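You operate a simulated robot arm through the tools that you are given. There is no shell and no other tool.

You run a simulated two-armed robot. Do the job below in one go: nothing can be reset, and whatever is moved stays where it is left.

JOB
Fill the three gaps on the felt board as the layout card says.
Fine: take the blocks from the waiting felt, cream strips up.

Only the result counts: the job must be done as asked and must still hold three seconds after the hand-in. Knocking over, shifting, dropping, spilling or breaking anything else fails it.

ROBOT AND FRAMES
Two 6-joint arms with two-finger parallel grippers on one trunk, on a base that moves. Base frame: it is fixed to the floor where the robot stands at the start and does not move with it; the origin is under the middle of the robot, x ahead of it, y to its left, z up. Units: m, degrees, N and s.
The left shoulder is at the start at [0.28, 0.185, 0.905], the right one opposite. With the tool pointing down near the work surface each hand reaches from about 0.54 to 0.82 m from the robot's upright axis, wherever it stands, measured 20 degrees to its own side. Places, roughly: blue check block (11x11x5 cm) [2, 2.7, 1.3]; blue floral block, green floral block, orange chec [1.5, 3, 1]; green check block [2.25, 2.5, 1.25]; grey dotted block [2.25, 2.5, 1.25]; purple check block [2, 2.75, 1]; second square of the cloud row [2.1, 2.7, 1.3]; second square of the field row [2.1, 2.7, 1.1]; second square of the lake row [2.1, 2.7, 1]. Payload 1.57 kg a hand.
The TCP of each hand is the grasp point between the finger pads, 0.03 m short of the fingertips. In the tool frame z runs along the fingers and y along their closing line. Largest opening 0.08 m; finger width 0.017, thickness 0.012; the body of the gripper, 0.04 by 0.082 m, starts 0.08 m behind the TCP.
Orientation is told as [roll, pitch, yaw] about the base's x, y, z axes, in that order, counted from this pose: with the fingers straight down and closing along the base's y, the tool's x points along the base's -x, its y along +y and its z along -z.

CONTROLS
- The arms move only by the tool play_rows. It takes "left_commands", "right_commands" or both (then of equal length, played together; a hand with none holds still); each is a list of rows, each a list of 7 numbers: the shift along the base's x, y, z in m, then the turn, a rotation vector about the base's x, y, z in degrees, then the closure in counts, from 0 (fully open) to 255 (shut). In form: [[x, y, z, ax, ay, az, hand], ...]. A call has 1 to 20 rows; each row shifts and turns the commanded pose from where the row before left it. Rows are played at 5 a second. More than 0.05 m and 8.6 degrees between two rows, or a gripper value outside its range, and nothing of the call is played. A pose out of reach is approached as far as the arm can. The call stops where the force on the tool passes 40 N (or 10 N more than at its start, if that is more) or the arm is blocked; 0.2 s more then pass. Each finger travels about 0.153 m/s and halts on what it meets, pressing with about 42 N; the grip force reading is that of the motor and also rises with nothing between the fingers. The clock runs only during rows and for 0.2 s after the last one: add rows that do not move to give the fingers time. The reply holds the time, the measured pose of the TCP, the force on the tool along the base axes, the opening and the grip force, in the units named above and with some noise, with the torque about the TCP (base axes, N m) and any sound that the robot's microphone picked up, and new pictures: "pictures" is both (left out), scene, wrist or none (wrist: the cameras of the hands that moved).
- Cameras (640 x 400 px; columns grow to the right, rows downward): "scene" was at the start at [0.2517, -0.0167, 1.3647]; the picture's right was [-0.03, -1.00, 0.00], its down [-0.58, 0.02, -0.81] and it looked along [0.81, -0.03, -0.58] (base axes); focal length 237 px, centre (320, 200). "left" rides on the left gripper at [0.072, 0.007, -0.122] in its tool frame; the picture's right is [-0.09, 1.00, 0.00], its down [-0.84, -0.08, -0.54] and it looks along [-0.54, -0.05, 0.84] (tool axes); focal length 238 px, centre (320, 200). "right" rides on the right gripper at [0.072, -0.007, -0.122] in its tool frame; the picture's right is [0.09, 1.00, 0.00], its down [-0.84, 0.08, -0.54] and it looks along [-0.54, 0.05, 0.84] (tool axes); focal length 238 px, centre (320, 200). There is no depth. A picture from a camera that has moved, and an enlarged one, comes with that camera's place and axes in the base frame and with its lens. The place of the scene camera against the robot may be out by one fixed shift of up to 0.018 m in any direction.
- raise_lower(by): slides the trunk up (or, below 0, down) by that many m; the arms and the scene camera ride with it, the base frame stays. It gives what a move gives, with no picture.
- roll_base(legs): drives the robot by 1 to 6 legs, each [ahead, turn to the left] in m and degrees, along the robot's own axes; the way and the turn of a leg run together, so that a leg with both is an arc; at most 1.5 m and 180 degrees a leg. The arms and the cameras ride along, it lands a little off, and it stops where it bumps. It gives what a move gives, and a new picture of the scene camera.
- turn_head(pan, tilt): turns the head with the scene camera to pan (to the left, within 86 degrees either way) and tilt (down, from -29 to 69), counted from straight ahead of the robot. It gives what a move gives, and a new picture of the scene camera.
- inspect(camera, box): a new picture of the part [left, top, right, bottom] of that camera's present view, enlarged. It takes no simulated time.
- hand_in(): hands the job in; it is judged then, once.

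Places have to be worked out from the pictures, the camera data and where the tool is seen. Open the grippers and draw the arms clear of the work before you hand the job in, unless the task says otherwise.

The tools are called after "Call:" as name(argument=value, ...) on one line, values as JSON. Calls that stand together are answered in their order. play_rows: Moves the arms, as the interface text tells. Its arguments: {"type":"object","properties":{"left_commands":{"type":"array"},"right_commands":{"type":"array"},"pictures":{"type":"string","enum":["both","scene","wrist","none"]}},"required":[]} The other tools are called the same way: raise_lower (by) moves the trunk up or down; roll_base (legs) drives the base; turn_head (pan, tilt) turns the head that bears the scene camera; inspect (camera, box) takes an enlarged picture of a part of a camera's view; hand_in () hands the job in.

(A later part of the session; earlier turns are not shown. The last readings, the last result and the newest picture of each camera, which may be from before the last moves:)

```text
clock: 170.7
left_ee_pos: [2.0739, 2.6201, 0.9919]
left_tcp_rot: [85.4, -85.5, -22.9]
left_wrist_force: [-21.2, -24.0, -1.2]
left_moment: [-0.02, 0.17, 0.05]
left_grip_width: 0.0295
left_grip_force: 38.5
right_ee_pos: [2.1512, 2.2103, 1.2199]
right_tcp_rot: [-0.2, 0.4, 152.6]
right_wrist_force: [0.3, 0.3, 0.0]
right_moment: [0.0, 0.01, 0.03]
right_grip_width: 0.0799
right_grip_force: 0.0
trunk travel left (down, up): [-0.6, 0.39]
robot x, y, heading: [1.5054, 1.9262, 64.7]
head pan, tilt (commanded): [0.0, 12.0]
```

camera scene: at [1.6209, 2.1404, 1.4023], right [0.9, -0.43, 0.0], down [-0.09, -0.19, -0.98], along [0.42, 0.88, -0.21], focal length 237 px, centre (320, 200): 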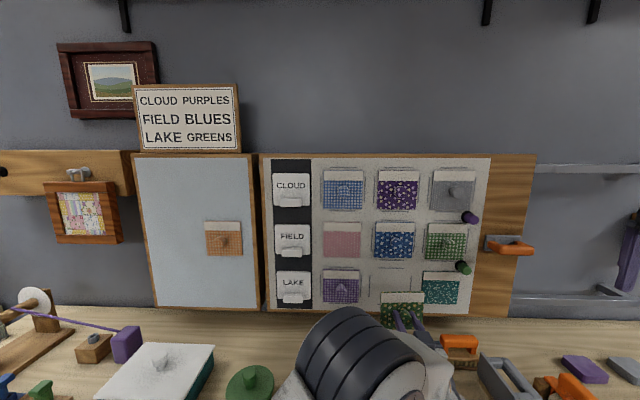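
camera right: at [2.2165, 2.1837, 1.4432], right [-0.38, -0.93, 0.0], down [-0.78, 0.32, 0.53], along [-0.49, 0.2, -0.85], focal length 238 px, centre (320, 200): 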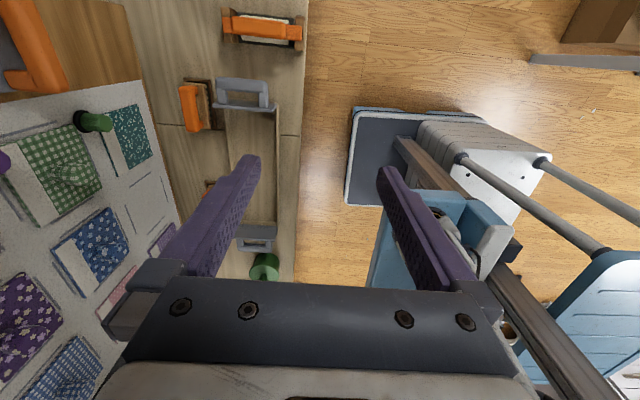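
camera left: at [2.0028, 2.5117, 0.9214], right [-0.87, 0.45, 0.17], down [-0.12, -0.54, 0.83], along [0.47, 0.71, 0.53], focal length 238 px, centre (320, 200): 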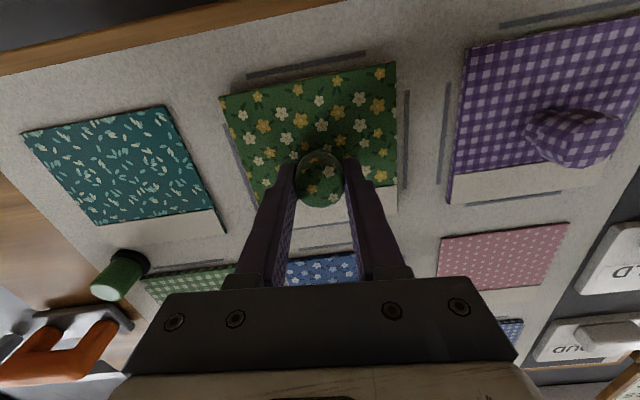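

Now pressed at ~31 N (the contact is stiff, so my earlier test steps were too coarse). I ease back in 0.4 mm steps and read the force each time.

Call:
play_rows(left_commands=[[-0.0002, -0.00035, 0, 0, 0, 0, 255], [-0.0002, -0.00035, 0, 0, 0, 0, 255], [0, 0, 0, 0, 0, 0, 255]], pictures="none")

Call:
play_rows(left_commands=[[-0.0002, -0.00035, 0, 0, 0, 0, 255], [0, 0, 0, 0, 0, 0, 255]], pictures="none")

Call:
play_rows(left_commands=[[-0.0002, -0.00035, 0, 0, 0, 0, 255], [0, 0, 0, 0, 0, 0, 255]], pictures="none")

Call:
play_rows(left_commands=[[-0.0002, -0.00035, 0, 0, 0, 0, 255], [0, 0, 0, 0, 0, 0, 255]], pictures="none")

```text
clock: 171.5
left_ee_pos: [2.0741, 2.6202, 0.9934]
left_tcp_rot: [85.5, -85.5, -22.9]
left_wrist_force: [-11.1, -13.5, -3.0]
left_moment: [-0.05, 0.14, -0.39]
left_grip_width: 0.0288
left_grip_force: 38.8
right_ee_pos: [2.1522, 2.2106, 1.2205]
right_tcp_rot: [-0.2, 0.4, 152.6]
right_wrist_force: [-0.9, 0.2, 0.4]
right_moment: [-0.01, 0.03, 0.0]
right_grip_width: 0.0799
right_grip_force: 0.0
trunk travel left (down, up): [-0.6, 0.39]
robot x, y, heading: [1.512, 1.9237, 64.9]
head pan, tilt (commanded): [0.0, 12.0]
```

```text
clock: 172.1
left_ee_pos: [2.0729, 2.6201, 0.9933]
left_tcp_rot: [85.7, -85.6, -23.2]
left_wrist_force: [-3.9, -7.8, -2.4]
left_moment: [-0.08, 0.17, -0.46]
left_grip_width: 0.0287
left_grip_force: 38.9
right_ee_pos: [2.1518, 2.2108, 1.2205]
right_tcp_rot: [-0.2, 0.4, 152.7]
right_wrist_force: [-0.3, -0.7, 0.4]
right_moment: [0.0, -0.02, 0.02]
right_grip_width: 0.08
right_grip_force: 0.1
trunk travel left (down, up): [-0.6, 0.39]
robot x, y, heading: [1.5126, 1.9252, 65.1]
head pan, tilt (commanded): [0.0, 12.0]
```

```text
clock: 172.7
left_ee_pos: [2.0737, 2.6199, 0.9936]
left_tcp_rot: [85.9, -85.4, -23.3]
left_wrist_force: [3.6, -0.4, -2.1]
left_moment: [0.0, 0.18, -0.44]
left_grip_width: 0.0289
left_grip_force: 37.9
right_ee_pos: [2.1528, 2.21, 1.2198]
right_tcp_rot: [-0.2, 0.4, 152.6]
right_wrist_force: [0.2, -0.2, -0.4]
right_moment: [0.01, -0.02, 0.02]
right_grip_width: 0.0801
right_grip_force: 0.0
trunk travel left (down, up): [-0.6, 0.39]
robot x, y, heading: [1.507, 1.9256, 65.1]
head pan, tilt (commanded): [0.0, 12.0]
```

```text
clock: 173.3
left_ee_pos: [2.0719, 2.6198, 0.9937]
left_tcp_rot: [86.0, -85.5, -23.3]
left_wrist_force: [0.2, -0.3, -0.1]
left_moment: [-0.01, 0.01, 0.0]
left_grip_width: 0.0287
left_grip_force: 38.8
right_ee_pos: [2.1512, 2.2102, 1.2199]
right_tcp_rot: [-0.2, 0.4, 152.6]
right_wrist_force: [0.0, -0.2, 0.0]
right_moment: [0.01, -0.01, 0.01]
right_grip_width: 0.0801
right_grip_force: 0.1
trunk travel left (down, up): [-0.6, 0.39]
robot x, y, heading: [1.5084, 1.9254, 64.7]
head pan, tilt (commanded): [0.0, 12.0]
```

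Useful: near zero push the felt held ~3 N sideways and a moment before letting go, so a bond does form and breaks at only a few newtons. So I must press, ease to nearly zero load, and open gently. I press again in fine steps to ~20 N.

Call:
play_rows(left_commands=[[0.0002, 0.00035, 0, 0, 0, 0, 255], [0.0002, 0.00035, 0, 0, 0, 0, 255], [0, 0, 0, 0, 0, 0, 255]], pictures="none")

Call:
play_rows(left_commands=[[0.0002, 0.00035, 0, 0, 0, 0, 255], [0.0002, 0.00035, 0, 0, 0, 0, 255], [0, 0, 0, 0, 0, 0, 255]], pictures="none")

```text
clock: 174.1
left_ee_pos: [2.0721, 2.6202, 0.9929]
left_tcp_rot: [85.4, -85.5, -22.7]
left_wrist_force: [0.3, -0.7, -0.8]
left_moment: [-0.02, -0.02, 0.03]
left_grip_width: 0.0291
left_grip_force: 39.0
right_ee_pos: [2.1517, 2.2111, 1.2203]
right_tcp_rot: [-0.2, 0.4, 152.6]
right_wrist_force: [0.9, -0.7, 0.1]
right_moment: [0.02, -0.01, 0.01]
right_grip_width: 0.0798
right_grip_force: 0.2
trunk travel left (down, up): [-0.6, 0.39]
robot x, y, heading: [1.5088, 1.9248, 64.8]
head pan, tilt (commanded): [0.0, 12.0]
```

```text
clock: 174.9
left_ee_pos: [2.0741, 2.6205, 0.9932]
left_tcp_rot: [85.5, -85.4, -22.9]
left_wrist_force: [-1.9, -4.2, 0.3]
left_moment: [0.03, 0.02, -0.24]
left_grip_width: 0.029
left_grip_force: 39.0
right_ee_pos: [2.1504, 2.2098, 1.2202]
right_tcp_rot: [-0.2, 0.3, 152.6]
right_wrist_force: [0.1, 0.2, -0.7]
right_moment: [0.01, -0.04, -0.01]
right_grip_width: 0.0799
right_grip_force: 0.2
trunk travel left (down, up): [-0.6, 0.39]
robot x, y, heading: [1.5075, 1.9256, 64.8]
head pan, tilt (commanded): [0.0, 12.0]
```

First contact is on the right edge only (moment −0.24), so I yaw the tool −1° and press on in fine steps.

Call:
play_rows(left_commands=[[-0.0007, 0.0004, 0, 0, 0, -1.0, 255], [0, 0, 0, 0, 0, 0, 255]], pictures="none")

Call:
play_rows(left_commands=[[0.0003, 0.0006, 0, 0, 0, 0, 255], [0, 0, 0, 0, 0, 0, 255]], pictures="none")

Call:
play_rows(left_commands=[[0.0003, 0.0006, 0, 0, 0, 0, 255], [0, 0, 0, 0, 0, 0, 255]], pictures="none")

```text
clock: 175.5
left_ee_pos: [2.0731, 2.6202, 0.9919]
left_tcp_rot: [85.6, -85.5, -23.8]
left_wrist_force: [-5.6, -12.1, -0.9]
left_moment: [0.01, 0.06, 0.74]
left_grip_width: 0.029
left_grip_force: 38.8
right_ee_pos: [2.1524, 2.2102, 1.2213]
right_tcp_rot: [-0.2, 0.3, 152.6]
right_wrist_force: [0.5, 0.5, 0.3]
right_moment: [-0.01, -0.01, 0.01]
right_grip_width: 0.0801
right_grip_force: 0.1
trunk travel left (down, up): [-0.6, 0.39]
robot x, y, heading: [1.5114, 1.9261, 64.8]
head pan, tilt (commanded): [0.0, 12.0]
```

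```text
clock: 176.1
left_ee_pos: [2.0727, 2.6202, 0.9925]
left_tcp_rot: [85.4, -85.6, -23.8]
left_wrist_force: [-10.0, -19.8, -0.8]
left_moment: [0.03, 0.0, 0.61]
left_grip_width: 0.0294
left_grip_force: 38.9
right_ee_pos: [2.1504, 2.2088, 1.2212]
right_tcp_rot: [-0.3, 0.4, 152.6]
right_wrist_force: [0.0, 0.6, 0.3]
right_moment: [-0.01, -0.01, 0.02]
right_grip_width: 0.0801
right_grip_force: 0.0
trunk travel left (down, up): [-0.6, 0.39]
robot x, y, heading: [1.5109, 1.9248, 65.0]
head pan, tilt (commanded): [0.0, 12.0]
```

```text
clock: 176.7
left_ee_pos: [2.0728, 2.6209, 0.9928]
left_tcp_rot: [85.8, -85.5, -24.3]
left_wrist_force: [-17.4, -29.7, 0.1]
left_moment: [-0.11, 0.16, 0.58]
left_grip_width: 0.0295
left_grip_force: 38.6
right_ee_pos: [2.1508, 2.2096, 1.2207]
right_tcp_rot: [-0.3, 0.4, 152.6]
right_wrist_force: [0.3, -0.2, 0.8]
right_moment: [-0.01, -0.02, 0.02]
right_grip_width: 0.0797
right_grip_force: 0.1
trunk travel left (down, up): [-0.6, 0.39]
robot x, y, heading: [1.5094, 1.9231, 64.7]
head pan, tilt (commanded): [0.0, 12.0]
```

Now 34 N but over-rotated (moment +0.58). I yaw back +0.55° to null the moment, then ease off the push in fine steps.

Call:
play_rows(left_commands=[[0, 0, 0, 0, 0, 0.55, 255], [0, 0, 0, 0, 0, 0, 255], [0, 0, 0, 0, 0, 0, 255]], pictures="none")

Call:
play_rows(left_commands=[[-0.0003, -0.0006, 0, 0, 0, 0, 255], [0, 0, 0, 0, 0, 0, 255]], pictures="none")

```text
clock: 177.5
left_ee_pos: [2.0728, 2.6222, 0.9933]
left_tcp_rot: [86.5, -85.5, -24.3]
left_wrist_force: [-15.0, -28.4, -0.4]
left_moment: [0.03, 0.08, 0.56]
left_grip_width: 0.0291
left_grip_force: 38.9
right_ee_pos: [2.1512, 2.2093, 1.2211]
right_tcp_rot: [-0.2, 0.4, 152.5]
right_wrist_force: [0.2, 0.3, -1.4]
right_moment: [-0.02, 0.01, -0.01]
right_grip_width: 0.0801
right_grip_force: 0.0
trunk travel left (down, up): [-0.6, 0.39]
robot x, y, heading: [1.508, 1.927, 64.9]
head pan, tilt (commanded): [0.0, 12.0]
```

```text
clock: 178.1
left_ee_pos: [2.0722, 2.6217, 0.9932]
left_tcp_rot: [86.6, -85.5, -24.5]
left_wrist_force: [-9.0, -21.4, -0.3]
left_moment: [-0.04, 0.03, 0.52]
left_grip_width: 0.029
left_grip_force: 38.4
right_ee_pos: [2.1516, 2.2102, 1.2206]
right_tcp_rot: [-0.2, 0.4, 152.7]
right_wrist_force: [-0.5, -0.4, -0.2]
right_moment: [-0.01, 0.02, -0.01]
right_grip_width: 0.08
right_grip_force: 0.1
trunk travel left (down, up): [-0.6, 0.39]
robot x, y, heading: [1.5065, 1.9273, 64.9]
head pan, tilt (commanded): [0.0, 12.0]
```

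The moment stays ~+0.5 (pressure on the left half). I add another +0.5° of yaw and look at the effect.

Call:
play_rows(left_commands=[[0, 0, 0, 0, 0, 0.5, 255], [0, 0, 0, 0, 0, 0, 255]], pictures="none")

Call:
play_rows(left_commands=[[-0.0002, -0.0004, 0, 0, 0, 0, 255], [0, 0, 0, 0, 0, 0, 255]], pictures="none")

```text
clock: 178.7
left_ee_pos: [2.0733, 2.621, 0.994]
left_tcp_rot: [86.6, -85.5, -24.0]
left_wrist_force: [-7.8, -15.8, 2.0]
left_moment: [0.13, 0.04, -0.55]
left_grip_width: 0.0292
left_grip_force: 38.4
right_ee_pos: [2.1508, 2.2107, 1.2204]
right_tcp_rot: [-0.1, 0.4, 152.7]
right_wrist_force: [-0.6, 0.2, 0.0]
right_moment: [0.03, -0.02, 0.02]
right_grip_width: 0.0798
right_grip_force: 0.1
trunk travel left (down, up): [-0.6, 0.39]
robot x, y, heading: [1.5101, 1.9247, 64.5]
head pan, tilt (commanded): [0.0, 12.0]
```

```text
clock: 179.3
left_ee_pos: [2.0717, 2.6206, 0.9939]
left_tcp_rot: [86.8, -85.5, -24.1]
left_wrist_force: [-6.5, -15.9, 4.2]
left_moment: [0.09, 0.13, -0.54]
left_grip_width: 0.0291
left_grip_force: 38.4
right_ee_pos: [2.1522, 2.2092, 1.2208]
right_tcp_rot: [-0.2, 0.4, 152.6]
right_wrist_force: [-0.4, 0.8, 0.6]
right_moment: [0.01, 0.0, 0.0]
right_grip_width: 0.0804
right_grip_force: 0.0
trunk travel left (down, up): [-0.6, 0.39]
robot x, y, heading: [1.5084, 1.9232, 64.7]
head pan, tilt (commanded): [0.0, 12.0]
```

The moment flipped to −0.55, so I yaw −0.25° to null it.

Call:
play_rows(left_commands=[[0, 0, 0, 0, 0, -0.25, 255], [0, 0, 0, 0, 0, 0, 255]], pictures="none")

Call:
play_rows(left_commands=[[-0.0002, -0.0004, 0, 0, 0, 0, 255], [0, 0, 0, 0, 0, 0, 255]], pictures="none")

```text
clock: 179.9
left_ee_pos: [2.0718, 2.6208, 0.9938]
left_tcp_rot: [86.8, -85.6, -24.3]
left_wrist_force: [-8.0, -15.4, 5.6]
left_moment: [0.08, 0.12, 0.23]
left_grip_width: 0.0291
left_grip_force: 39.3
right_ee_pos: [2.1518, 2.209, 1.221]
right_tcp_rot: [-0.2, 0.4, 152.6]
right_wrist_force: [-0.1, 0.2, 1.1]
right_moment: [0.0, 0.02, 0.03]
right_grip_width: 0.08
right_grip_force: 0.1
trunk travel left (down, up): [-0.6, 0.39]
robot x, y, heading: [1.5071, 1.9257, 65.1]
head pan, tilt (commanded): [0.0, 12.0]
```

```text
clock: 180.5
left_ee_pos: [2.0722, 2.6215, 0.9933]
left_tcp_rot: [86.7, -85.6, -24.3]
left_wrist_force: [-3.1, -9.6, 8.1]
left_moment: [0.1, 0.09, 0.16]
left_grip_width: 0.0288
left_grip_force: 38.9
right_ee_pos: [2.1519, 2.21, 1.221]
right_tcp_rot: [-0.2, 0.4, 152.6]
right_wrist_force: [1.0, -0.7, -0.3]
right_moment: [-0.03, 0.01, 0.03]
right_grip_width: 0.0805
right_grip_force: 0.0
trunk travel left (down, up): [-0.6, 0.39]
robot x, y, heading: [1.5082, 1.9255, 64.8]
head pan, tilt (commanded): [0.0, 12.0]
```

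Moment is nearly nil, push ~10 N, but ~8 N vertical has built up; I raise 0.4 mm to relieve it.

Call:
play_rows(left_commands=[[0, 0, 0.0004, 0, 0, 0, 255], [0, 0, 0, 0, 0, 0, 255]], pictures="none")

Call:
play_rows(left_commands=[[-0.0001, -0.0002, 0.0002, 0, 0, 0, 255], [0, 0, 0, 0, 0, 0, 255]], pictures="wrist")

Call:
inspect(camera="left", box=[200, 20, 440, 200])

Call:
inspect(camera="scene", box=[345, 255, 445, 320])

```text
clock: 181.1
left_ee_pos: [2.0723, 2.6219, 0.993]
left_tcp_rot: [86.2, -85.4, -23.7]
left_wrist_force: [-6.1, -8.0, 5.9]
left_moment: [0.2, 0.07, 0.09]
left_grip_width: 0.0287
left_grip_force: 38.9
right_ee_pos: [2.1516, 2.2106, 1.2212]
right_tcp_rot: [-0.2, 0.3, 152.5]
right_wrist_force: [-0.2, 1.6, 0.5]
right_moment: [-0.03, -0.02, 0.01]
right_grip_width: 0.0802
right_grip_force: 0.0
trunk travel left (down, up): [-0.6, 0.39]
robot x, y, heading: [1.5066, 1.9279, 64.8]
head pan, tilt (commanded): [0.0, 12.0]
```

```text
clock: 181.7
left_ee_pos: [2.0724, 2.6209, 0.9932]
left_tcp_rot: [85.8, -85.5, -23.5]
left_wrist_force: [-2.8, -4.7, 5.8]
left_moment: [0.14, 0.12, -0.08]
left_grip_width: 0.0292
left_grip_force: 39.0
right_ee_pos: [2.1518, 2.2096, 1.2199]
right_tcp_rot: [-0.2, 0.4, 152.7]
right_wrist_force: [0.4, 0.6, -0.1]
right_moment: [-0.04, -0.03, 0.0]
right_grip_width: 0.0799
right_grip_force: 0.1
trunk travel left (down, up): [-0.6, 0.39]
robot x, y, heading: [1.5104, 1.9225, 64.9]
head pan, tilt (commanded): [0.0, 12.0]
camera left: at [2.0041, 2.5179, 0.9234], right [-0.87, 0.46, 0.17], down [-0.12, -0.54, 0.83], along [0.47, 0.71, 0.53], focal length 238 px, centre (320, 200)
```

left: 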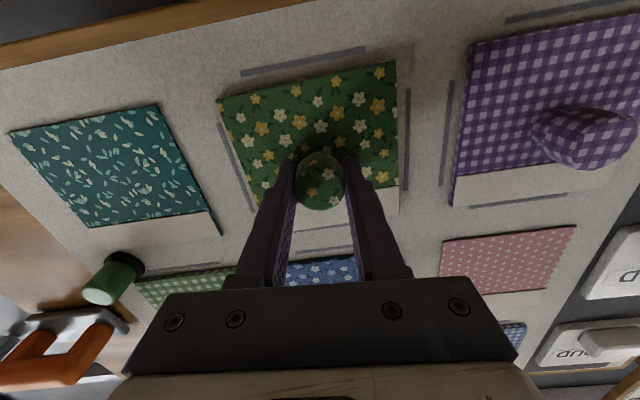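

```text
2.22 times, centred on (320, 110) of left
camera zoom: at [2.0041, 2.5179, 0.9234], right [-0.87, 0.46, 0.17], down [-0.12, -0.54, 0.83], along [0.47, 0.71, 0.53], focal length 530 px, centre (320, 400)
```

zoom: 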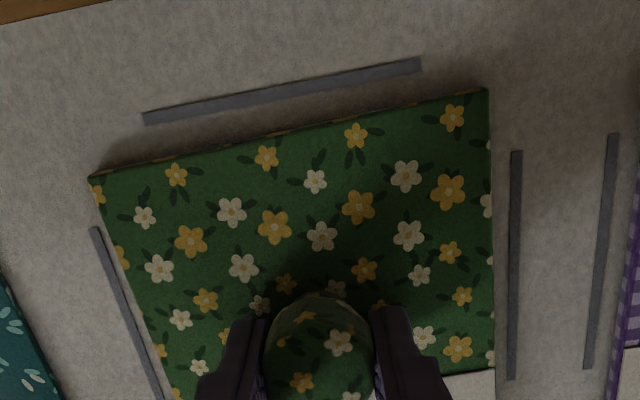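

```text
6.15 times, centred on (395, 288) of scene
camera zoom: at [1.6203, 2.14, 1.4024], right [0.9, -0.43, 0.0], down [-0.09, -0.19, -0.98], along [0.42, 0.88, -0.21], focal length 1458 px, centre (-142, -338)
```

zoom: 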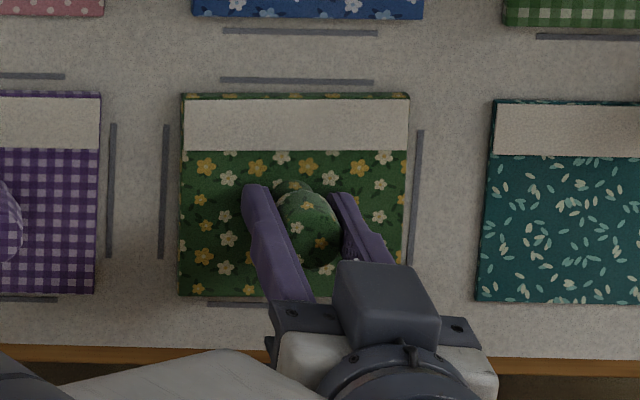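

Well centred; load is 5.5 N push, ~6 N vertical. I raise 1 mm to relieve the vertical load, then soften the grip gradually.

Call:
play_rows(left_commands=[[0, 0, 0.0005, 0, 0, 0, 255], [0, 0, 0.0004, 0, 0, 0, 255], [0, 0, 0, 0, 0, 0, 255]], pictures="none")

Call:
play_rows(left_commands=[[0, 0, 0, 0, 0, 0, 180], [0, 0, 0, 0, 0, 0, 172], [0, 0, 0, 0, 0, 0, 168]], pictures="none")

```text
clock: 182.5
left_ee_pos: [2.0733, 2.6214, 0.9935]
left_tcp_rot: [84.8, -85.5, -22.3]
left_wrist_force: [-4.1, -1.9, 1.4]
left_moment: [0.23, 0.06, 0.15]
left_grip_width: 0.0289
left_grip_force: 39.2
right_ee_pos: [2.1522, 2.2104, 1.2201]
right_tcp_rot: [-0.2, 0.4, 152.6]
right_wrist_force: [-0.6, -0.3, -0.8]
right_moment: [-0.01, 0.0, 0.01]
right_grip_width: 0.0797
right_grip_force: 0.0
trunk travel left (down, up): [-0.6, 0.39]
robot x, y, heading: [1.5087, 1.9227, 64.6]
head pan, tilt (commanded): [0.0, 12.0]
```

```text
clock: 183.3
left_ee_pos: [2.0722, 2.6198, 0.9936]
left_tcp_rot: [84.9, -85.6, -22.4]
left_wrist_force: [-5.7, -1.3, 0.2]
left_moment: [0.05, 0.1, 0.25]
left_grip_width: 0.0286
left_grip_force: 38.6
right_ee_pos: [2.1508, 2.2101, 1.2205]
right_tcp_rot: [-0.2, 0.3, 152.6]
right_wrist_force: [0.3, 0.6, -0.5]
right_moment: [-0.02, 0.03, -0.01]
right_grip_width: 0.0799
right_grip_force: 0.1
trunk travel left (down, up): [-0.6, 0.39]
robot x, y, heading: [1.509, 1.9283, 64.8]
head pan, tilt (commanded): [0.0, 12.0]
```

Loads are ~3.5 N push and ~4.5 N sideways; I shift 0.3 mm left and continue softening the grip toward the knob's width.

Call:
play_rows(left_commands=[[-0.0003, 0.00015, 0, 0, 0, 0, 168], [0, 0, 0, 0, 0, 0, 166], [0, 0, 0, 0, 0, 0, 164]], pictures="none")

Call:
play_rows(left_commands=[[0, 0, 0, 0, 0, 0, 163], [0, 0, 0, 0, 0, 0, 162], [0, 0, 0, 0, 0, 0, 161]], pictures="none")

```text
clock: 184.1
left_ee_pos: [2.0715, 2.6207, 0.9935]
left_tcp_rot: [84.9, -85.6, -22.6]
left_wrist_force: [-6.4, -3.2, -2.0]
left_moment: [-0.02, 0.02, 0.07]
left_grip_width: 0.0302
left_grip_force: 7.6
right_ee_pos: [2.1515, 2.21, 1.2211]
right_tcp_rot: [-0.2, 0.4, 152.6]
right_wrist_force: [-0.7, 0.0, 0.1]
right_moment: [-0.02, -0.03, 0.01]
right_grip_width: 0.0801
right_grip_force: 0.0
trunk travel left (down, up): [-0.6, 0.39]
robot x, y, heading: [1.5092, 1.9227, 64.9]
head pan, tilt (commanded): [0.0, 12.0]
```

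```text
clock: 184.9
left_ee_pos: [2.0721, 2.62, 0.9944]
left_tcp_rot: [85.5, -85.5, -23.2]
left_wrist_force: [-5.6, -4.1, -1.9]
left_moment: [0.0, 0.02, 0.07]
left_grip_width: 0.0304
left_grip_force: 7.3
right_ee_pos: [2.1514, 2.211, 1.2197]
right_tcp_rot: [-0.2, 0.5, 152.6]
right_wrist_force: [0.8, -0.2, 0.3]
right_moment: [0.01, -0.01, 0.02]
right_grip_width: 0.08
right_grip_force: 0.1
trunk travel left (down, up): [-0.6, 0.39]
robot x, y, heading: [1.5112, 1.9267, 64.9]
head pan, tilt (commanded): [0.0, 12.0]
```

Grip is down to ~7 N. I shift another 0.3 mm left and keep opening very slowly, checking with the camera.

Call:
play_rows(left_commands=[[-0.0003, 0.00015, 0, 0, 0, 0, 161], [0, 0, 0, 0, 0, 0, 160], [0, 0, 0, 0, 0, 0, 159]], pictures="none")

Call:
play_rows(left_commands=[[0, 0, 0, 0, 0, 0, 158], [0, 0, 0, 0, 0, 0, 157], [0, 0, 0, 0, 0, 0, 156]], pictures="wrist")

Call:
inspect(camera="left", box=[200, 20, 440, 200])

```text
clock: 185.7
left_ee_pos: [2.073, 2.6204, 0.9944]
left_tcp_rot: [85.9, -85.5, -23.5]
left_wrist_force: [-0.7, -2.2, -1.3]
left_moment: [0.01, 0.02, -0.04]
left_grip_width: 0.0307
left_grip_force: 0.3
right_ee_pos: [2.1537, 2.2101, 1.2198]
right_tcp_rot: [-0.3, 0.4, 152.5]
right_wrist_force: [-0.7, 0.2, -0.4]
right_moment: [-0.01, -0.02, 0.01]
right_grip_width: 0.08
right_grip_force: 0.0
trunk travel left (down, up): [-0.6, 0.39]
robot x, y, heading: [1.5083, 1.9236, 64.9]
head pan, tilt (commanded): [0.0, 12.0]
```

```text
clock: 186.5
left_ee_pos: [2.0709, 2.6204, 0.9946]
left_tcp_rot: [85.7, -85.6, -23.1]
left_wrist_force: [0.4, 0.6, 1.1]
left_moment: [-0.01, 0.02, -0.02]
left_grip_width: 0.0318
left_grip_force: 0.3
right_ee_pos: [2.1527, 2.2098, 1.2209]
right_tcp_rot: [-0.2, 0.4, 152.6]
right_wrist_force: [-0.2, -0.6, -0.2]
right_moment: [0.0, -0.04, 0.01]
right_grip_width: 0.0802
right_grip_force: 0.1
trunk travel left (down, up): [-0.6, 0.39]
robot x, y, heading: [1.5095, 1.9215, 64.8]
head pan, tilt (commanded): [0.0, 12.0]
camera left: at [2.0038, 2.5181, 0.9243], right [-0.87, 0.46, 0.17], down [-0.12, -0.54, 0.83], along [0.47, 0.71, 0.53], focal length 238 px, centre (320, 200)
```

left: 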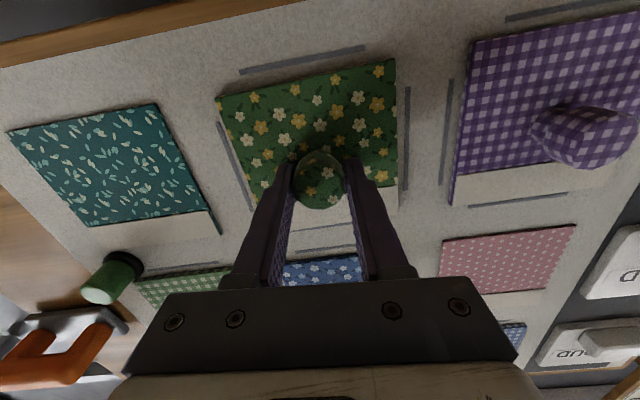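

```text
2.22 times, centred on (320, 110) of left
camera zoom: at [2.0038, 2.5181, 0.9243], right [-0.87, 0.46, 0.17], down [-0.12, -0.54, 0.83], along [0.47, 0.71, 0.53], focal length 530 px, centre (320, 400)
```

zoom: 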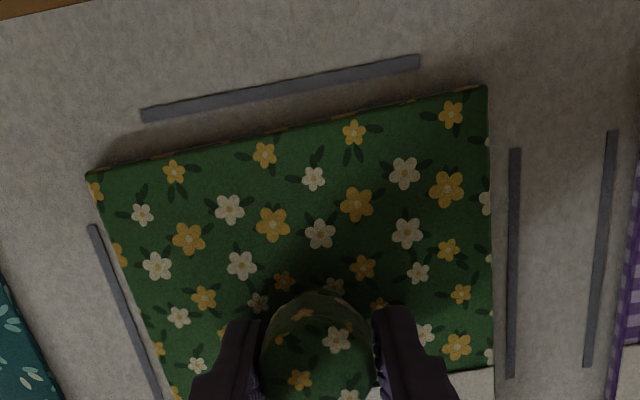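

The fingers no longer grip (width 31.8 mm, zero force) and the block stays in place. I open further slowly.

Call:
play_rows(left_commands=[[0, 0, 0, 0, 0, 0, 150], [0, 0, 0, 0, 0, 0, 140], [0, 0, 0, 0, 0, 0, 125], [0, 0, 0, 0, 0, 0, 110], [0, 0, 0, 0, 0, 0, 90], [0, 0, 0, 0, 0, 0, 60], [0, 0, 0, 0, 0, 0, 60]], pictures="both")

Call:
inspect(camera="left", box=[200, 20, 440, 200])

Call:
inspect(camera="scene", box=[345, 255, 445, 320])

```text
clock: 188.1
left_ee_pos: [2.0719, 2.6219, 0.9949]
left_tcp_rot: [85.5, -85.5, -23.2]
left_wrist_force: [-0.1, 0.2, 0.6]
left_moment: [-0.02, -0.03, -0.03]
left_grip_width: 0.0612
left_grip_force: 0.2
right_ee_pos: [2.1507, 2.2103, 1.2203]
right_tcp_rot: [-0.2, 0.5, 152.5]
right_wrist_force: [1.4, 0.7, 0.5]
right_moment: [-0.01, -0.03, 0.0]
right_grip_width: 0.0801
right_grip_force: 0.0
trunk travel left (down, up): [-0.6, 0.39]
robot x, y, heading: [1.5079, 1.9217, 65.0]
head pan, tilt (commanded): [0.0, 12.0]
camera scene: at [1.6207, 2.1405, 1.4023], right [0.9, -0.43, 0.0], down [-0.09, -0.19, -0.98], along [0.42, 0.88, -0.21], focal length 237 px, centre (320, 200)
camera left: at [2.0038, 2.518, 0.9242], right [-0.87, 0.46, 0.17], down [-0.12, -0.54, 0.83], along [0.47, 0.71, 0.53], focal length 238 px, centre (320, 200)
```

scene: 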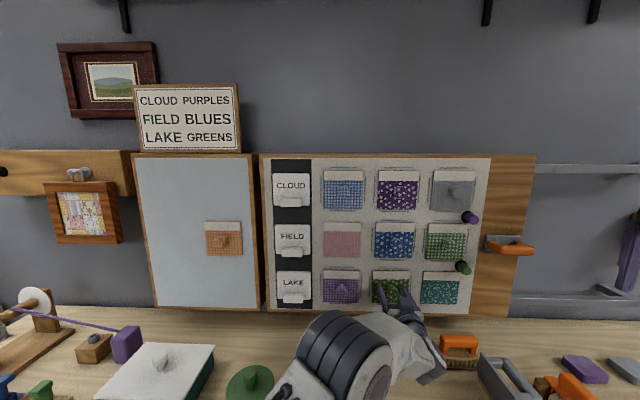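
left: 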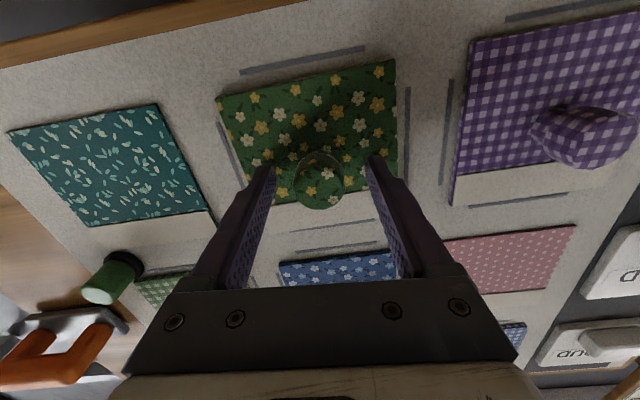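

```text
2.22 times, centred on (320, 110) of left
camera zoom: at [2.0038, 2.518, 0.9242], right [-0.87, 0.46, 0.17], down [-0.12, -0.54, 0.83], along [0.47, 0.71, 0.53], focal length 530 px, centre (320, 400)
```

zoom: 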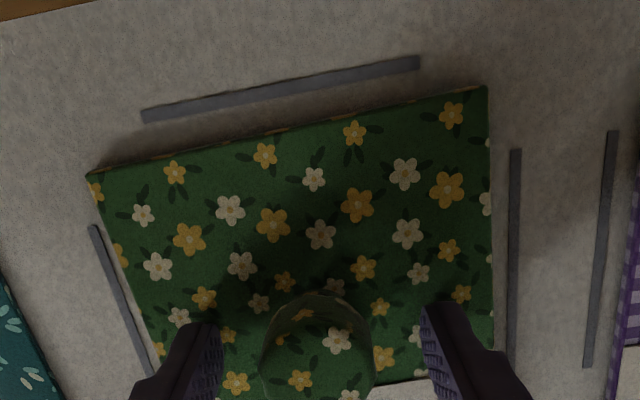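

```text
6.15 times, centred on (395, 288) of scene
camera zoom: at [1.6207, 2.1405, 1.4023], right [0.9, -0.43, 0.0], down [-0.09, -0.19, -0.98], along [0.42, 0.88, -0.21], focal length 1458 px, centre (-142, -338)
```

zoom: 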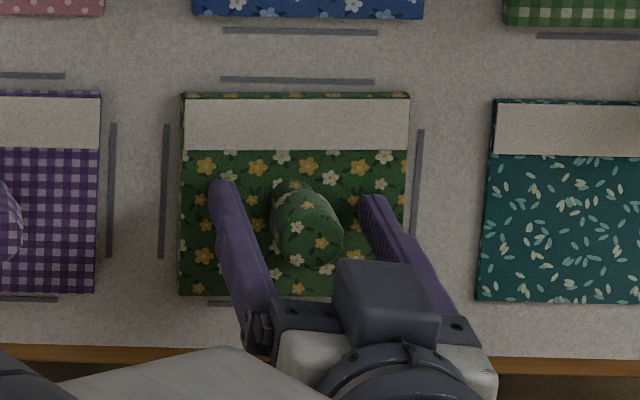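

The green block now holds by itself, squarely in the lake gap. I draw the left hand straight back.

Call:
play_rows(left_commands=[[-0.0069, -0.0133, 0, 0, 0, 0, 60], [-0.0115, -0.0222, 0, 0, 0, 0, 60], [-0.0161, -0.0311, 0, 0, 0, 0, 60], [-0.0184, -0.0355, 0, 0, 0, 0, 60], [0, 0, 0, 0, 0, 0, 60]], pictures="both")

```text
clock: 189.3
left_ee_pos: [2.0189, 2.5186, 0.995]
left_tcp_rot: [85.6, -85.5, -22.9]
left_wrist_force: [0.9, -0.4, 0.9]
left_moment: [-0.03, -0.02, -0.03]
left_grip_width: 0.0612
left_grip_force: 0.0
right_ee_pos: [2.153, 2.2097, 1.22]
right_tcp_rot: [-0.2, 0.5, 152.6]
right_wrist_force: [-0.1, -0.3, 0.6]
right_moment: [0.03, 0.02, 0.01]
right_grip_width: 0.0801
right_grip_force: 0.0
trunk travel left (down, up): [-0.6, 0.39]
robot x, y, heading: [1.5074, 1.9236, 65.1]
head pan, tilt (commanded): [0.0, 12.0]
camera scene: at [1.6206, 2.1405, 1.4024], right [0.9, -0.43, 0.0], down [-0.09, -0.19, -0.98], along [0.42, 0.88, -0.21], focal length 237 px, centre (320, 200)
camera left: at [1.951, 2.4154, 0.9251], right [-0.87, 0.46, 0.17], down [-0.12, -0.54, 0.83], along [0.47, 0.71, 0.53], focal length 238 px, centre (320, 200)
```

scene: 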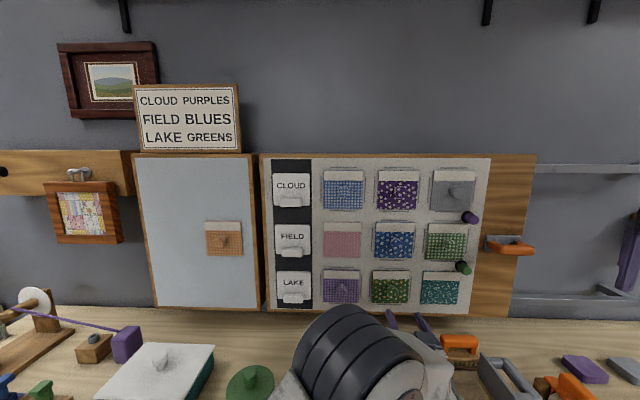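
left: 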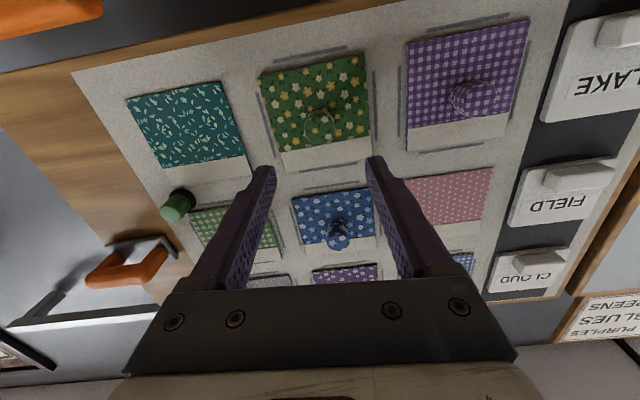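

All three gaps are filled. Now I must put right the tray (slid ~1.3 cm) and the white-lidded box (pushed ~2.7 cm toward the wall). I move the left arm to the place it had when I first photographed the counter, to compare views.

Call:
play_rows(left_commands=[[-0.042, 0.0166, 0.0194, 0, 0, 0, 0], [-0.042, 0.0166, 0.0194, 0, 0, 0, 0], [-0.042, 0.0166, 0.0194, 0, 0, 0, 0], [-0.042, 0.0166, 0.0194, 0, 0, 0, 0], [-0.042, 0.0166, 0.0194, 0, 0, 0, 0], [-0.042, 0.0166, 0.0194, 0, 0, 0, 0], [-0.042, 0.0166, 0.0194, 0, 0, 0, 0], [-0.042, 0.0166, 0.0194, 0, 0, 0, 0], [0, 0, 0, 0, 0, 0, 0]], pictures="none")

Call:
turn_head(pan=-10, tilt=40)

Call:
inspect(camera="scene", box=[260, 130, 480, 270])

Call:
inspect(camera="scene", box=[295, 165, 425, 245])

Call:
inspect(camera="scene", box=[60, 200, 280, 300])

```text
clock: 191.3
left_ee_pos: [1.6821, 2.6523, 1.1494]
left_tcp_rot: [85.1, -85.4, -22.6]
left_wrist_force: [-0.1, -0.3, -0.4]
left_moment: [-0.02, 0.02, -0.01]
left_grip_width: 0.0798
left_grip_force: 0.0
right_ee_pos: [2.1508, 2.2108, 1.2201]
right_tcp_rot: [-0.2, 0.4, 152.6]
right_wrist_force: [0.0, 0.3, -0.9]
right_moment: [0.01, 0.0, 0.02]
right_grip_width: 0.0799
right_grip_force: 0.1
trunk travel left (down, up): [-0.6, 0.39]
robot x, y, heading: [1.5088, 1.9203, 64.6]
head pan, tilt (commanded): [0.0, 12.0]
```

```text
clock: 192.3
left_ee_pos: [1.6825, 2.6528, 1.1487]
left_tcp_rot: [85.3, -85.6, -23.0]
left_wrist_force: [0.3, 0.0, 0.8]
left_moment: [0.0, 0.01, -0.01]
left_grip_width: 0.0802
left_grip_force: 0.2
right_ee_pos: [2.1529, 2.2105, 1.2202]
right_tcp_rot: [-0.2, 0.4, 152.6]
right_wrist_force: [-0.5, -1.0, 0.8]
right_moment: [0.03, -0.01, 0.02]
right_grip_width: 0.0798
right_grip_force: 0.0
trunk travel left (down, up): [-0.6, 0.39]
robot x, y, heading: [1.5058, 1.9224, 64.8]
head pan, tilt (commanded): [-10.0, 40.0]
camera scene: at [1.6299, 2.1257, 1.358], right [0.82, -0.58, 0.0], down [-0.37, -0.52, -0.77], along [0.44, 0.63, -0.64], focal length 237 px, centre (320, 200)
```

scene: 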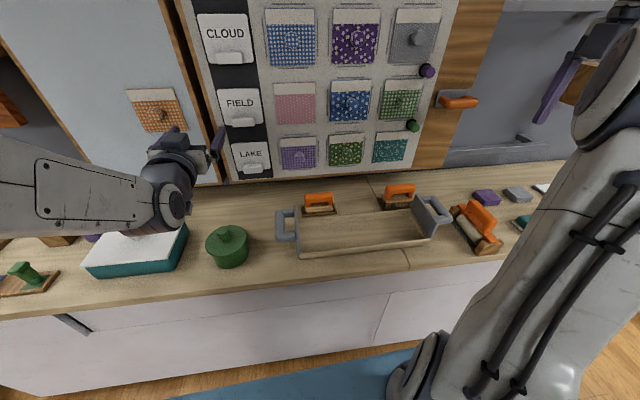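

```text
2.86 times, centred on (370, 200) of scene
camera zoom: at [1.6299, 2.1257, 1.358], right [0.82, -0.58, 0.0], down [-0.37, -0.52, -0.77], along [0.44, 0.63, -0.64], focal length 677 px, centre (177, 200)
```

zoom: 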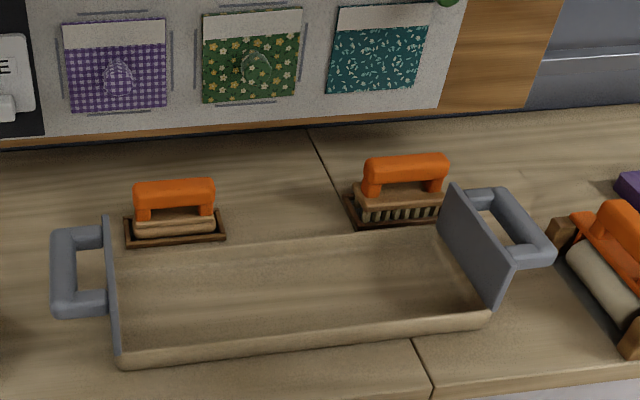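

```text
4.92 times, centred on (360, 205) of scene
camera zoom: at [1.6299, 2.1257, 1.358], right [0.82, -0.58, 0.0], down [-0.37, -0.52, -0.77], along [0.44, 0.63, -0.64], focal length 1166 px, centre (123, 175)
```

zoom: 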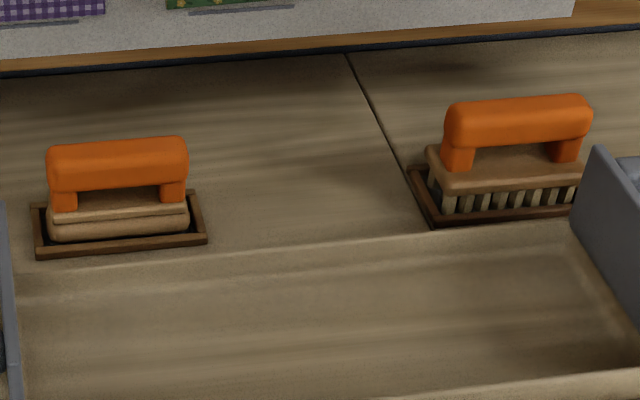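

```text
2.91 times, centred on (170, 250) of scene
camera zoom: at [1.6299, 2.1257, 1.358], right [0.82, -0.58, 0.0], down [-0.37, -0.52, -0.77], along [0.44, 0.63, -0.64], focal length 689 px, centre (756, 54)
```

zoom: 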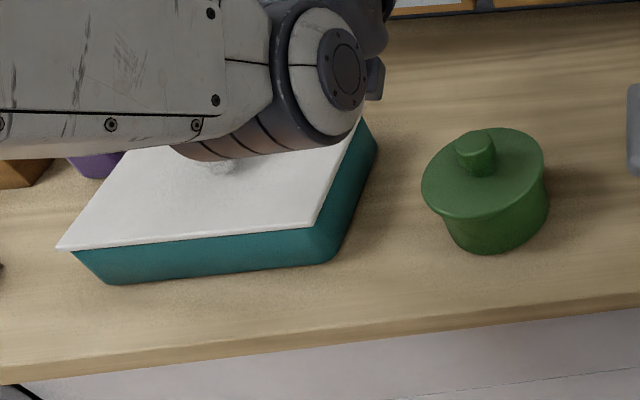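

The tray is ~1.5 cm too near the wall and the box ~2.7 cm; the brushes are where they were. I'll pull the box back first: I turn the left tool downward (slightly leaning), closed, and bring it above the gap behind the box.

Call:
play_rows(left_commands=[[-0.0177, 0.0201, -0.0099, -7.116, 3.129, 0.509, 255], [-0.0177, 0.0201, -0.0099, -7.116, 3.129, 0.509, 255], [-0.0177, 0.0201, -0.0099, -7.116, 3.129, 0.509, 255], [-0.0177, 0.0201, -0.0099, -7.116, 3.129, 0.509, 255], [-0.0177, 0.0201, -0.0099, -7.116, 3.129, 0.509, 255], [-0.0177, 0.0201, -0.0099, -7.116, 3.129, 0.509, 255], [-0.0177, 0.0201, -0.0099, -7.116, 3.129, 0.509, 255], [-0.0177, 0.0201, -0.0099, -7.116, 3.129, 0.509, 255], [-0.0177, 0.0201, -0.0099, -7.116, 3.129, 0.509, 255], [-0.0177, 0.0201, -0.0099, -7.116, 3.129, 0.509, 255], [0, 0, 0, 0, 0, 0, 255]], pictures="both")

```text
clock: 194.7
left_ee_pos: [1.468, 2.822, 1.0195]
left_tcp_rot: [-5.8, -19.3, 64.9]
left_wrist_force: [0.0, 0.3, -0.3]
left_moment: [-0.01, 0.03, 0.01]
left_grip_width: 0.0
left_grip_force: 21.6
left hand out of reach, approached as far as the arm can: row 8, 9, 10
right_ee_pos: [2.1523, 2.2111, 1.2208]
right_tcp_rot: [-0.2, 0.4, 152.7]
right_wrist_force: [0.5, 0.6, 0.6]
right_moment: [-0.04, -0.02, 0.02]
right_grip_width: 0.08
right_grip_force: 0.1
trunk travel left (down, up): [-0.6, 0.39]
robot x, y, heading: [1.508, 1.9283, 64.8]
head pan, tilt (commanded): [-10.0, 40.0]
camera scene: at [1.6298, 2.1258, 1.3578], right [0.82, -0.58, 0.0], down [-0.37, -0.53, -0.77], along [0.44, 0.63, -0.64], focal length 237 px, centre (320, 200)
camera left: at [1.4034, 2.7328, 1.1105], right [-0.85, 0.53, -0.06], down [0.28, 0.54, 0.79], along [0.46, 0.65, -0.61], focal length 238 px, centre (320, 200)
```

scene: 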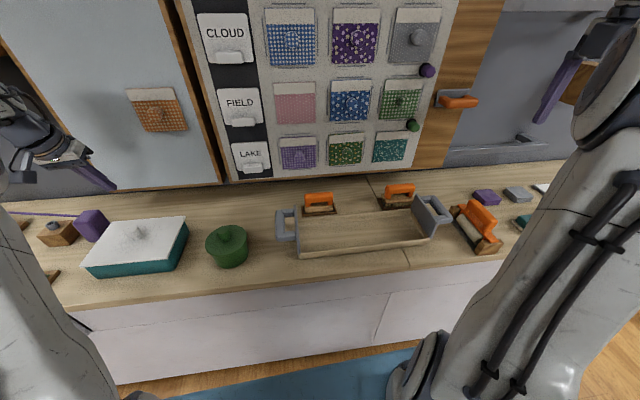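
left: 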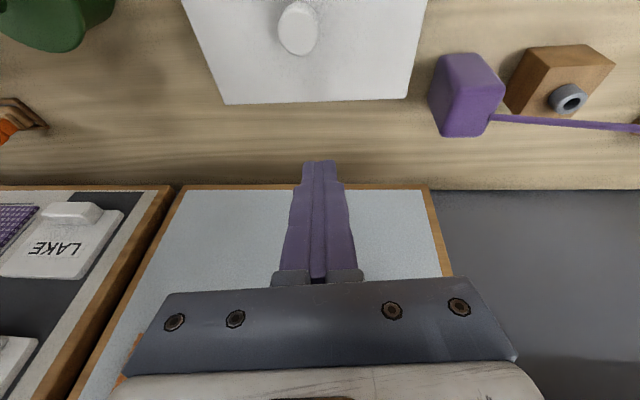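

The wrist camera shows the box's back edge at n≈3.217 (originally ≈3.189), still square to the wall, so it needs to come back 2.8 cm. I move the closed fingers over the gap behind it and straighten the tool a little.

Call:
play_rows(left_commands=[[0.0231, 0.019, 0, -1.9, 4.1, 0, 255], [0.0231, 0.019, 0, -1.9, 4.1, 0, 255], [0, 0, -0.03, 0, 0, 0, 255], [0, 0, -0.03, 0, 0, 0, 255], [0, 0, 0, 0, 0, 0, 255]], pictures="both")

```text
clock: 195.9
left_ee_pos: [1.4893, 2.8365, 0.9379]
left_tcp_rot: [-6.7, -18.2, 63.6]
left_wrist_force: [-0.9, 0.0, -0.3]
left_moment: [-0.02, -0.01, -0.01]
left_grip_width: 0.0
left_grip_force: 21.6
left hand out of reach, approached as far as the arm can: row 1, 2
right_ee_pos: [2.1526, 2.2102, 1.2208]
right_tcp_rot: [-0.2, 0.4, 152.6]
right_wrist_force: [0.2, 0.9, -0.3]
right_moment: [0.03, -0.01, 0.02]
right_grip_width: 0.0802
right_grip_force: 0.0
trunk travel left (down, up): [-0.6, 0.39]
robot x, y, heading: [1.5093, 1.9264, 64.6]
head pan, tilt (commanded): [-10.0, 40.0]
camera scene: at [1.6299, 2.1257, 1.3579], right [0.82, -0.58, 0.0], down [-0.37, -0.53, -0.77], along [0.44, 0.63, -0.64], focal length 237 px, centre (320, 200)
camera left: at [1.4228, 2.7501, 1.0294], right [-0.83, 0.55, -0.08], down [0.29, 0.55, 0.78], along [0.48, 0.62, -0.62], focal length 238 px, centre (320, 200)
```

scene: 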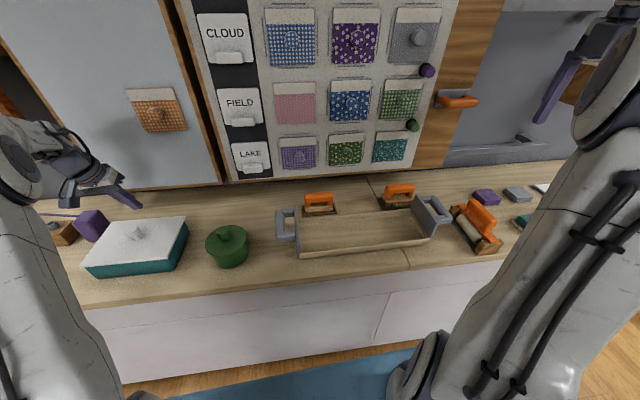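
left: 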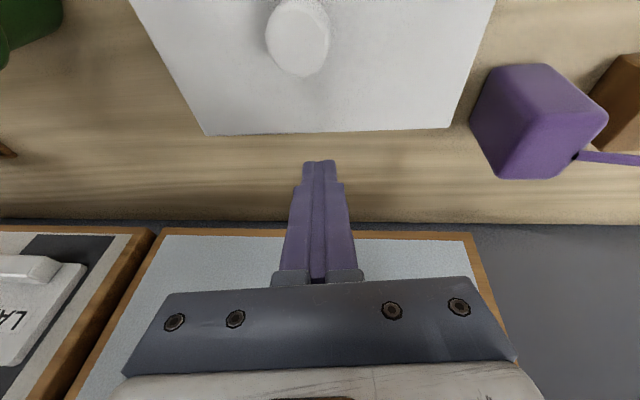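

Reaching behind the box is at the arm's limit. I check closely whether lid and box still sit square on each other.

Call:
inspect(camera="scene", box=[75, 205, 205, 290])

Call:
inspect(camera="left", box=[120, 0, 520, 200])

```text
4.71 times, centred on (140, 248) of scene
camera zoom: at [1.6299, 2.1257, 1.3579], right [0.82, -0.58, 0.0], down [-0.37, -0.53, -0.77], along [0.44, 0.63, -0.64], focal length 1115 px, centre (1167, -24)
```

zoom: 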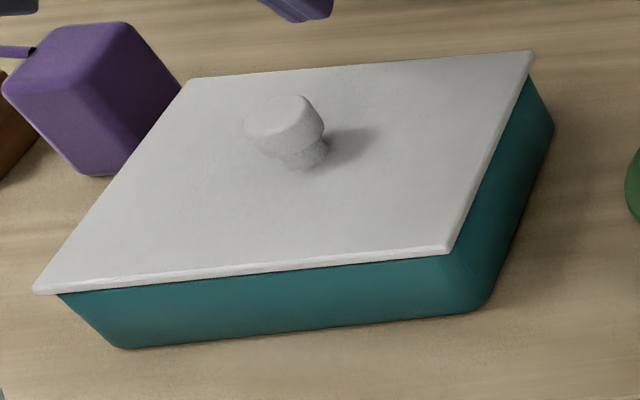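

```text
1.60 times, centred on (320, 100) of left
camera zoom: at [1.4228, 2.7501, 1.0294], right [-0.83, 0.55, -0.08], down [0.29, 0.55, 0.78], along [0.48, 0.62, -0.62], focal length 381 px, centre (320, 360)
```

zoom: 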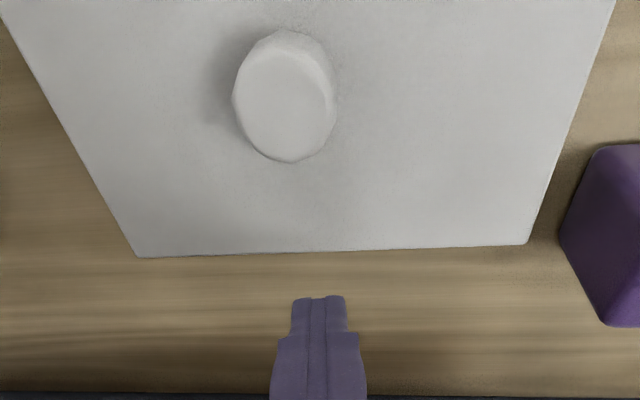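

Lid and box moved together, so I'll take the lid's knob and draw the whole box back. I lift, move over the knob, straighten the tool and open the fingers.

Call:
play_rows(left_commands=[[0, 0, 0.04, 0, 0, 0, 255], [-0.0107, -0.0315, 0.02, -3.25, 4.84, 0, 0], [-0.0106, -0.0315, 0, -3.25, 4.84, 0, 0], [0, 0, 0, 0, 0, 0, 0]], pictures="both")

```text
clock: 196.9
left_ee_pos: [1.4539, 2.7511, 0.9726]
left_tcp_rot: [-7.2, -13.9, 62.5]
left_wrist_force: [-0.7, 0.3, 0.3]
left_moment: [0.01, 0.0, -0.01]
left_grip_width: 0.0802
left_grip_force: 0.0
left hand out of reach, approached as far as the arm can: row 2, 3
right_ee_pos: [2.1505, 2.2098, 1.2211]
right_tcp_rot: [-0.1, 0.4, 152.6]
right_wrist_force: [-0.1, -0.8, -0.2]
right_moment: [0.0, -0.01, 0.0]
right_grip_width: 0.0801
right_grip_force: 0.1
trunk travel left (down, up): [-0.6, 0.39]
robot x, y, heading: [1.5098, 1.9241, 65.0]
head pan, tilt (commanded): [-10.0, 40.0]
camera scene: at [1.6297, 2.1255, 1.3579], right [0.82, -0.58, 0.0], down [-0.37, -0.53, -0.77], along [0.44, 0.63, -0.64], focal length 237 px, centre (320, 200)
camera left: at [1.3889, 2.6744, 1.0725], right [-0.82, 0.56, -0.1], down [0.32, 0.6, 0.73], along [0.47, 0.57, -0.67], focal length 238 px, centre (320, 200)
```

scene: 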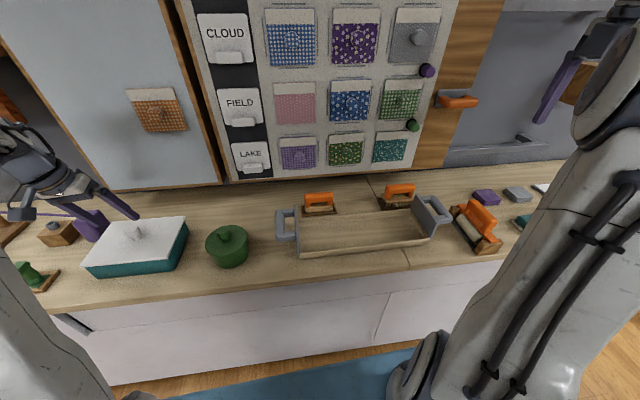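
left: 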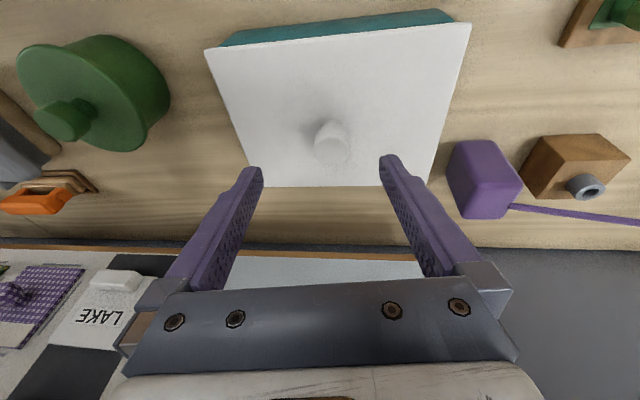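

The tool axis points at the knob, 9 mm too far right. I shift left 9 mm and descend along the tool axis ~8.5 cm to straddle it.

Call:
play_rows(left_commands=[[-0.0083, 0.0039, 0, 0, 0, 0, 0], [0.0062, 0.0043, -0.0272, 0, 0, 0, 0], [0.0062, 0.0043, -0.0272, 0, 0, 0, 0], [0, 0, 0, 0, 0, 0, 0]], pictures="both")

Call:
inspect(camera="scene", box=[75, 180, 205, 290])

```text
clock: 197.9
left_ee_pos: [1.459, 2.7646, 0.9178]
left_tcp_rot: [-7.3, -13.9, 62.6]
left_wrist_force: [-0.2, 0.4, 0.3]
left_moment: [-0.03, -0.01, 0.0]
left_grip_width: 0.0801
left_grip_force: 0.0
right_ee_pos: [2.1514, 2.2113, 1.2199]
right_tcp_rot: [-0.2, 0.4, 152.6]
right_wrist_force: [0.7, 0.7, -1.2]
right_moment: [0.0, 0.01, 0.02]
right_grip_width: 0.0799
right_grip_force: 0.0
trunk travel left (down, up): [-0.6, 0.39]
robot x, y, heading: [1.5111, 1.9232, 64.8]
head pan, tilt (commanded): [-10.0, 40.0]
camera scene: at [1.6299, 2.1257, 1.3579], right [0.82, -0.58, 0.0], down [-0.37, -0.53, -0.77], along [0.44, 0.63, -0.64], focal length 237 px, centre (320, 200)
camera left: at [1.3931, 2.6869, 1.0176], right [-0.82, 0.56, -0.1], down [0.32, 0.6, 0.73], along [0.47, 0.57, -0.67], focal length 238 px, centre (320, 200)
```

scene: 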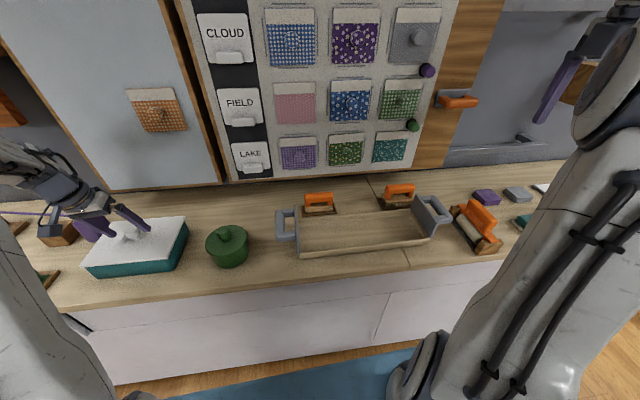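
left: 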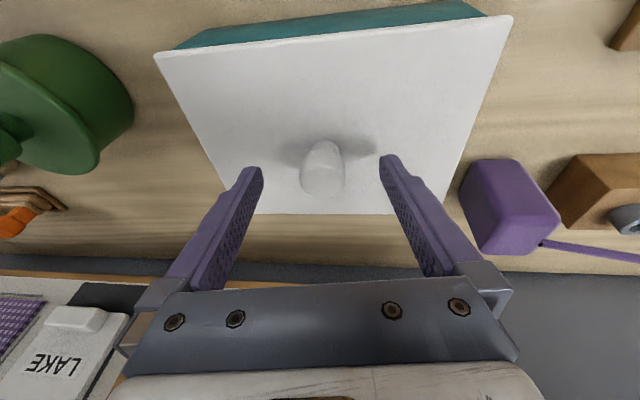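

```text
3.64 times, centred on (140, 235) of scene
camera zoom: at [1.6299, 2.1257, 1.3579], right [0.82, -0.58, 0.0], down [-0.37, -0.53, -0.77], along [0.44, 0.63, -0.64], focal length 861 px, centre (974, 73)
```

zoom: 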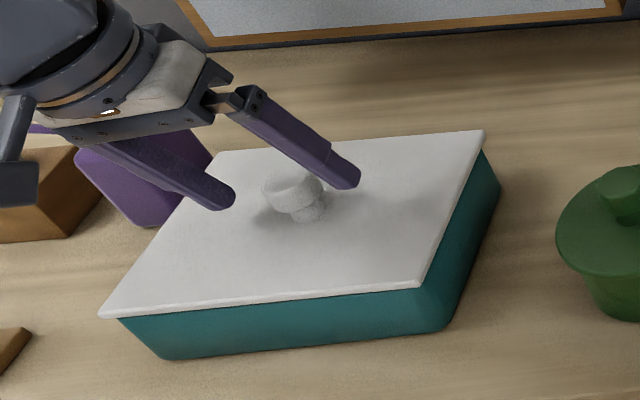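

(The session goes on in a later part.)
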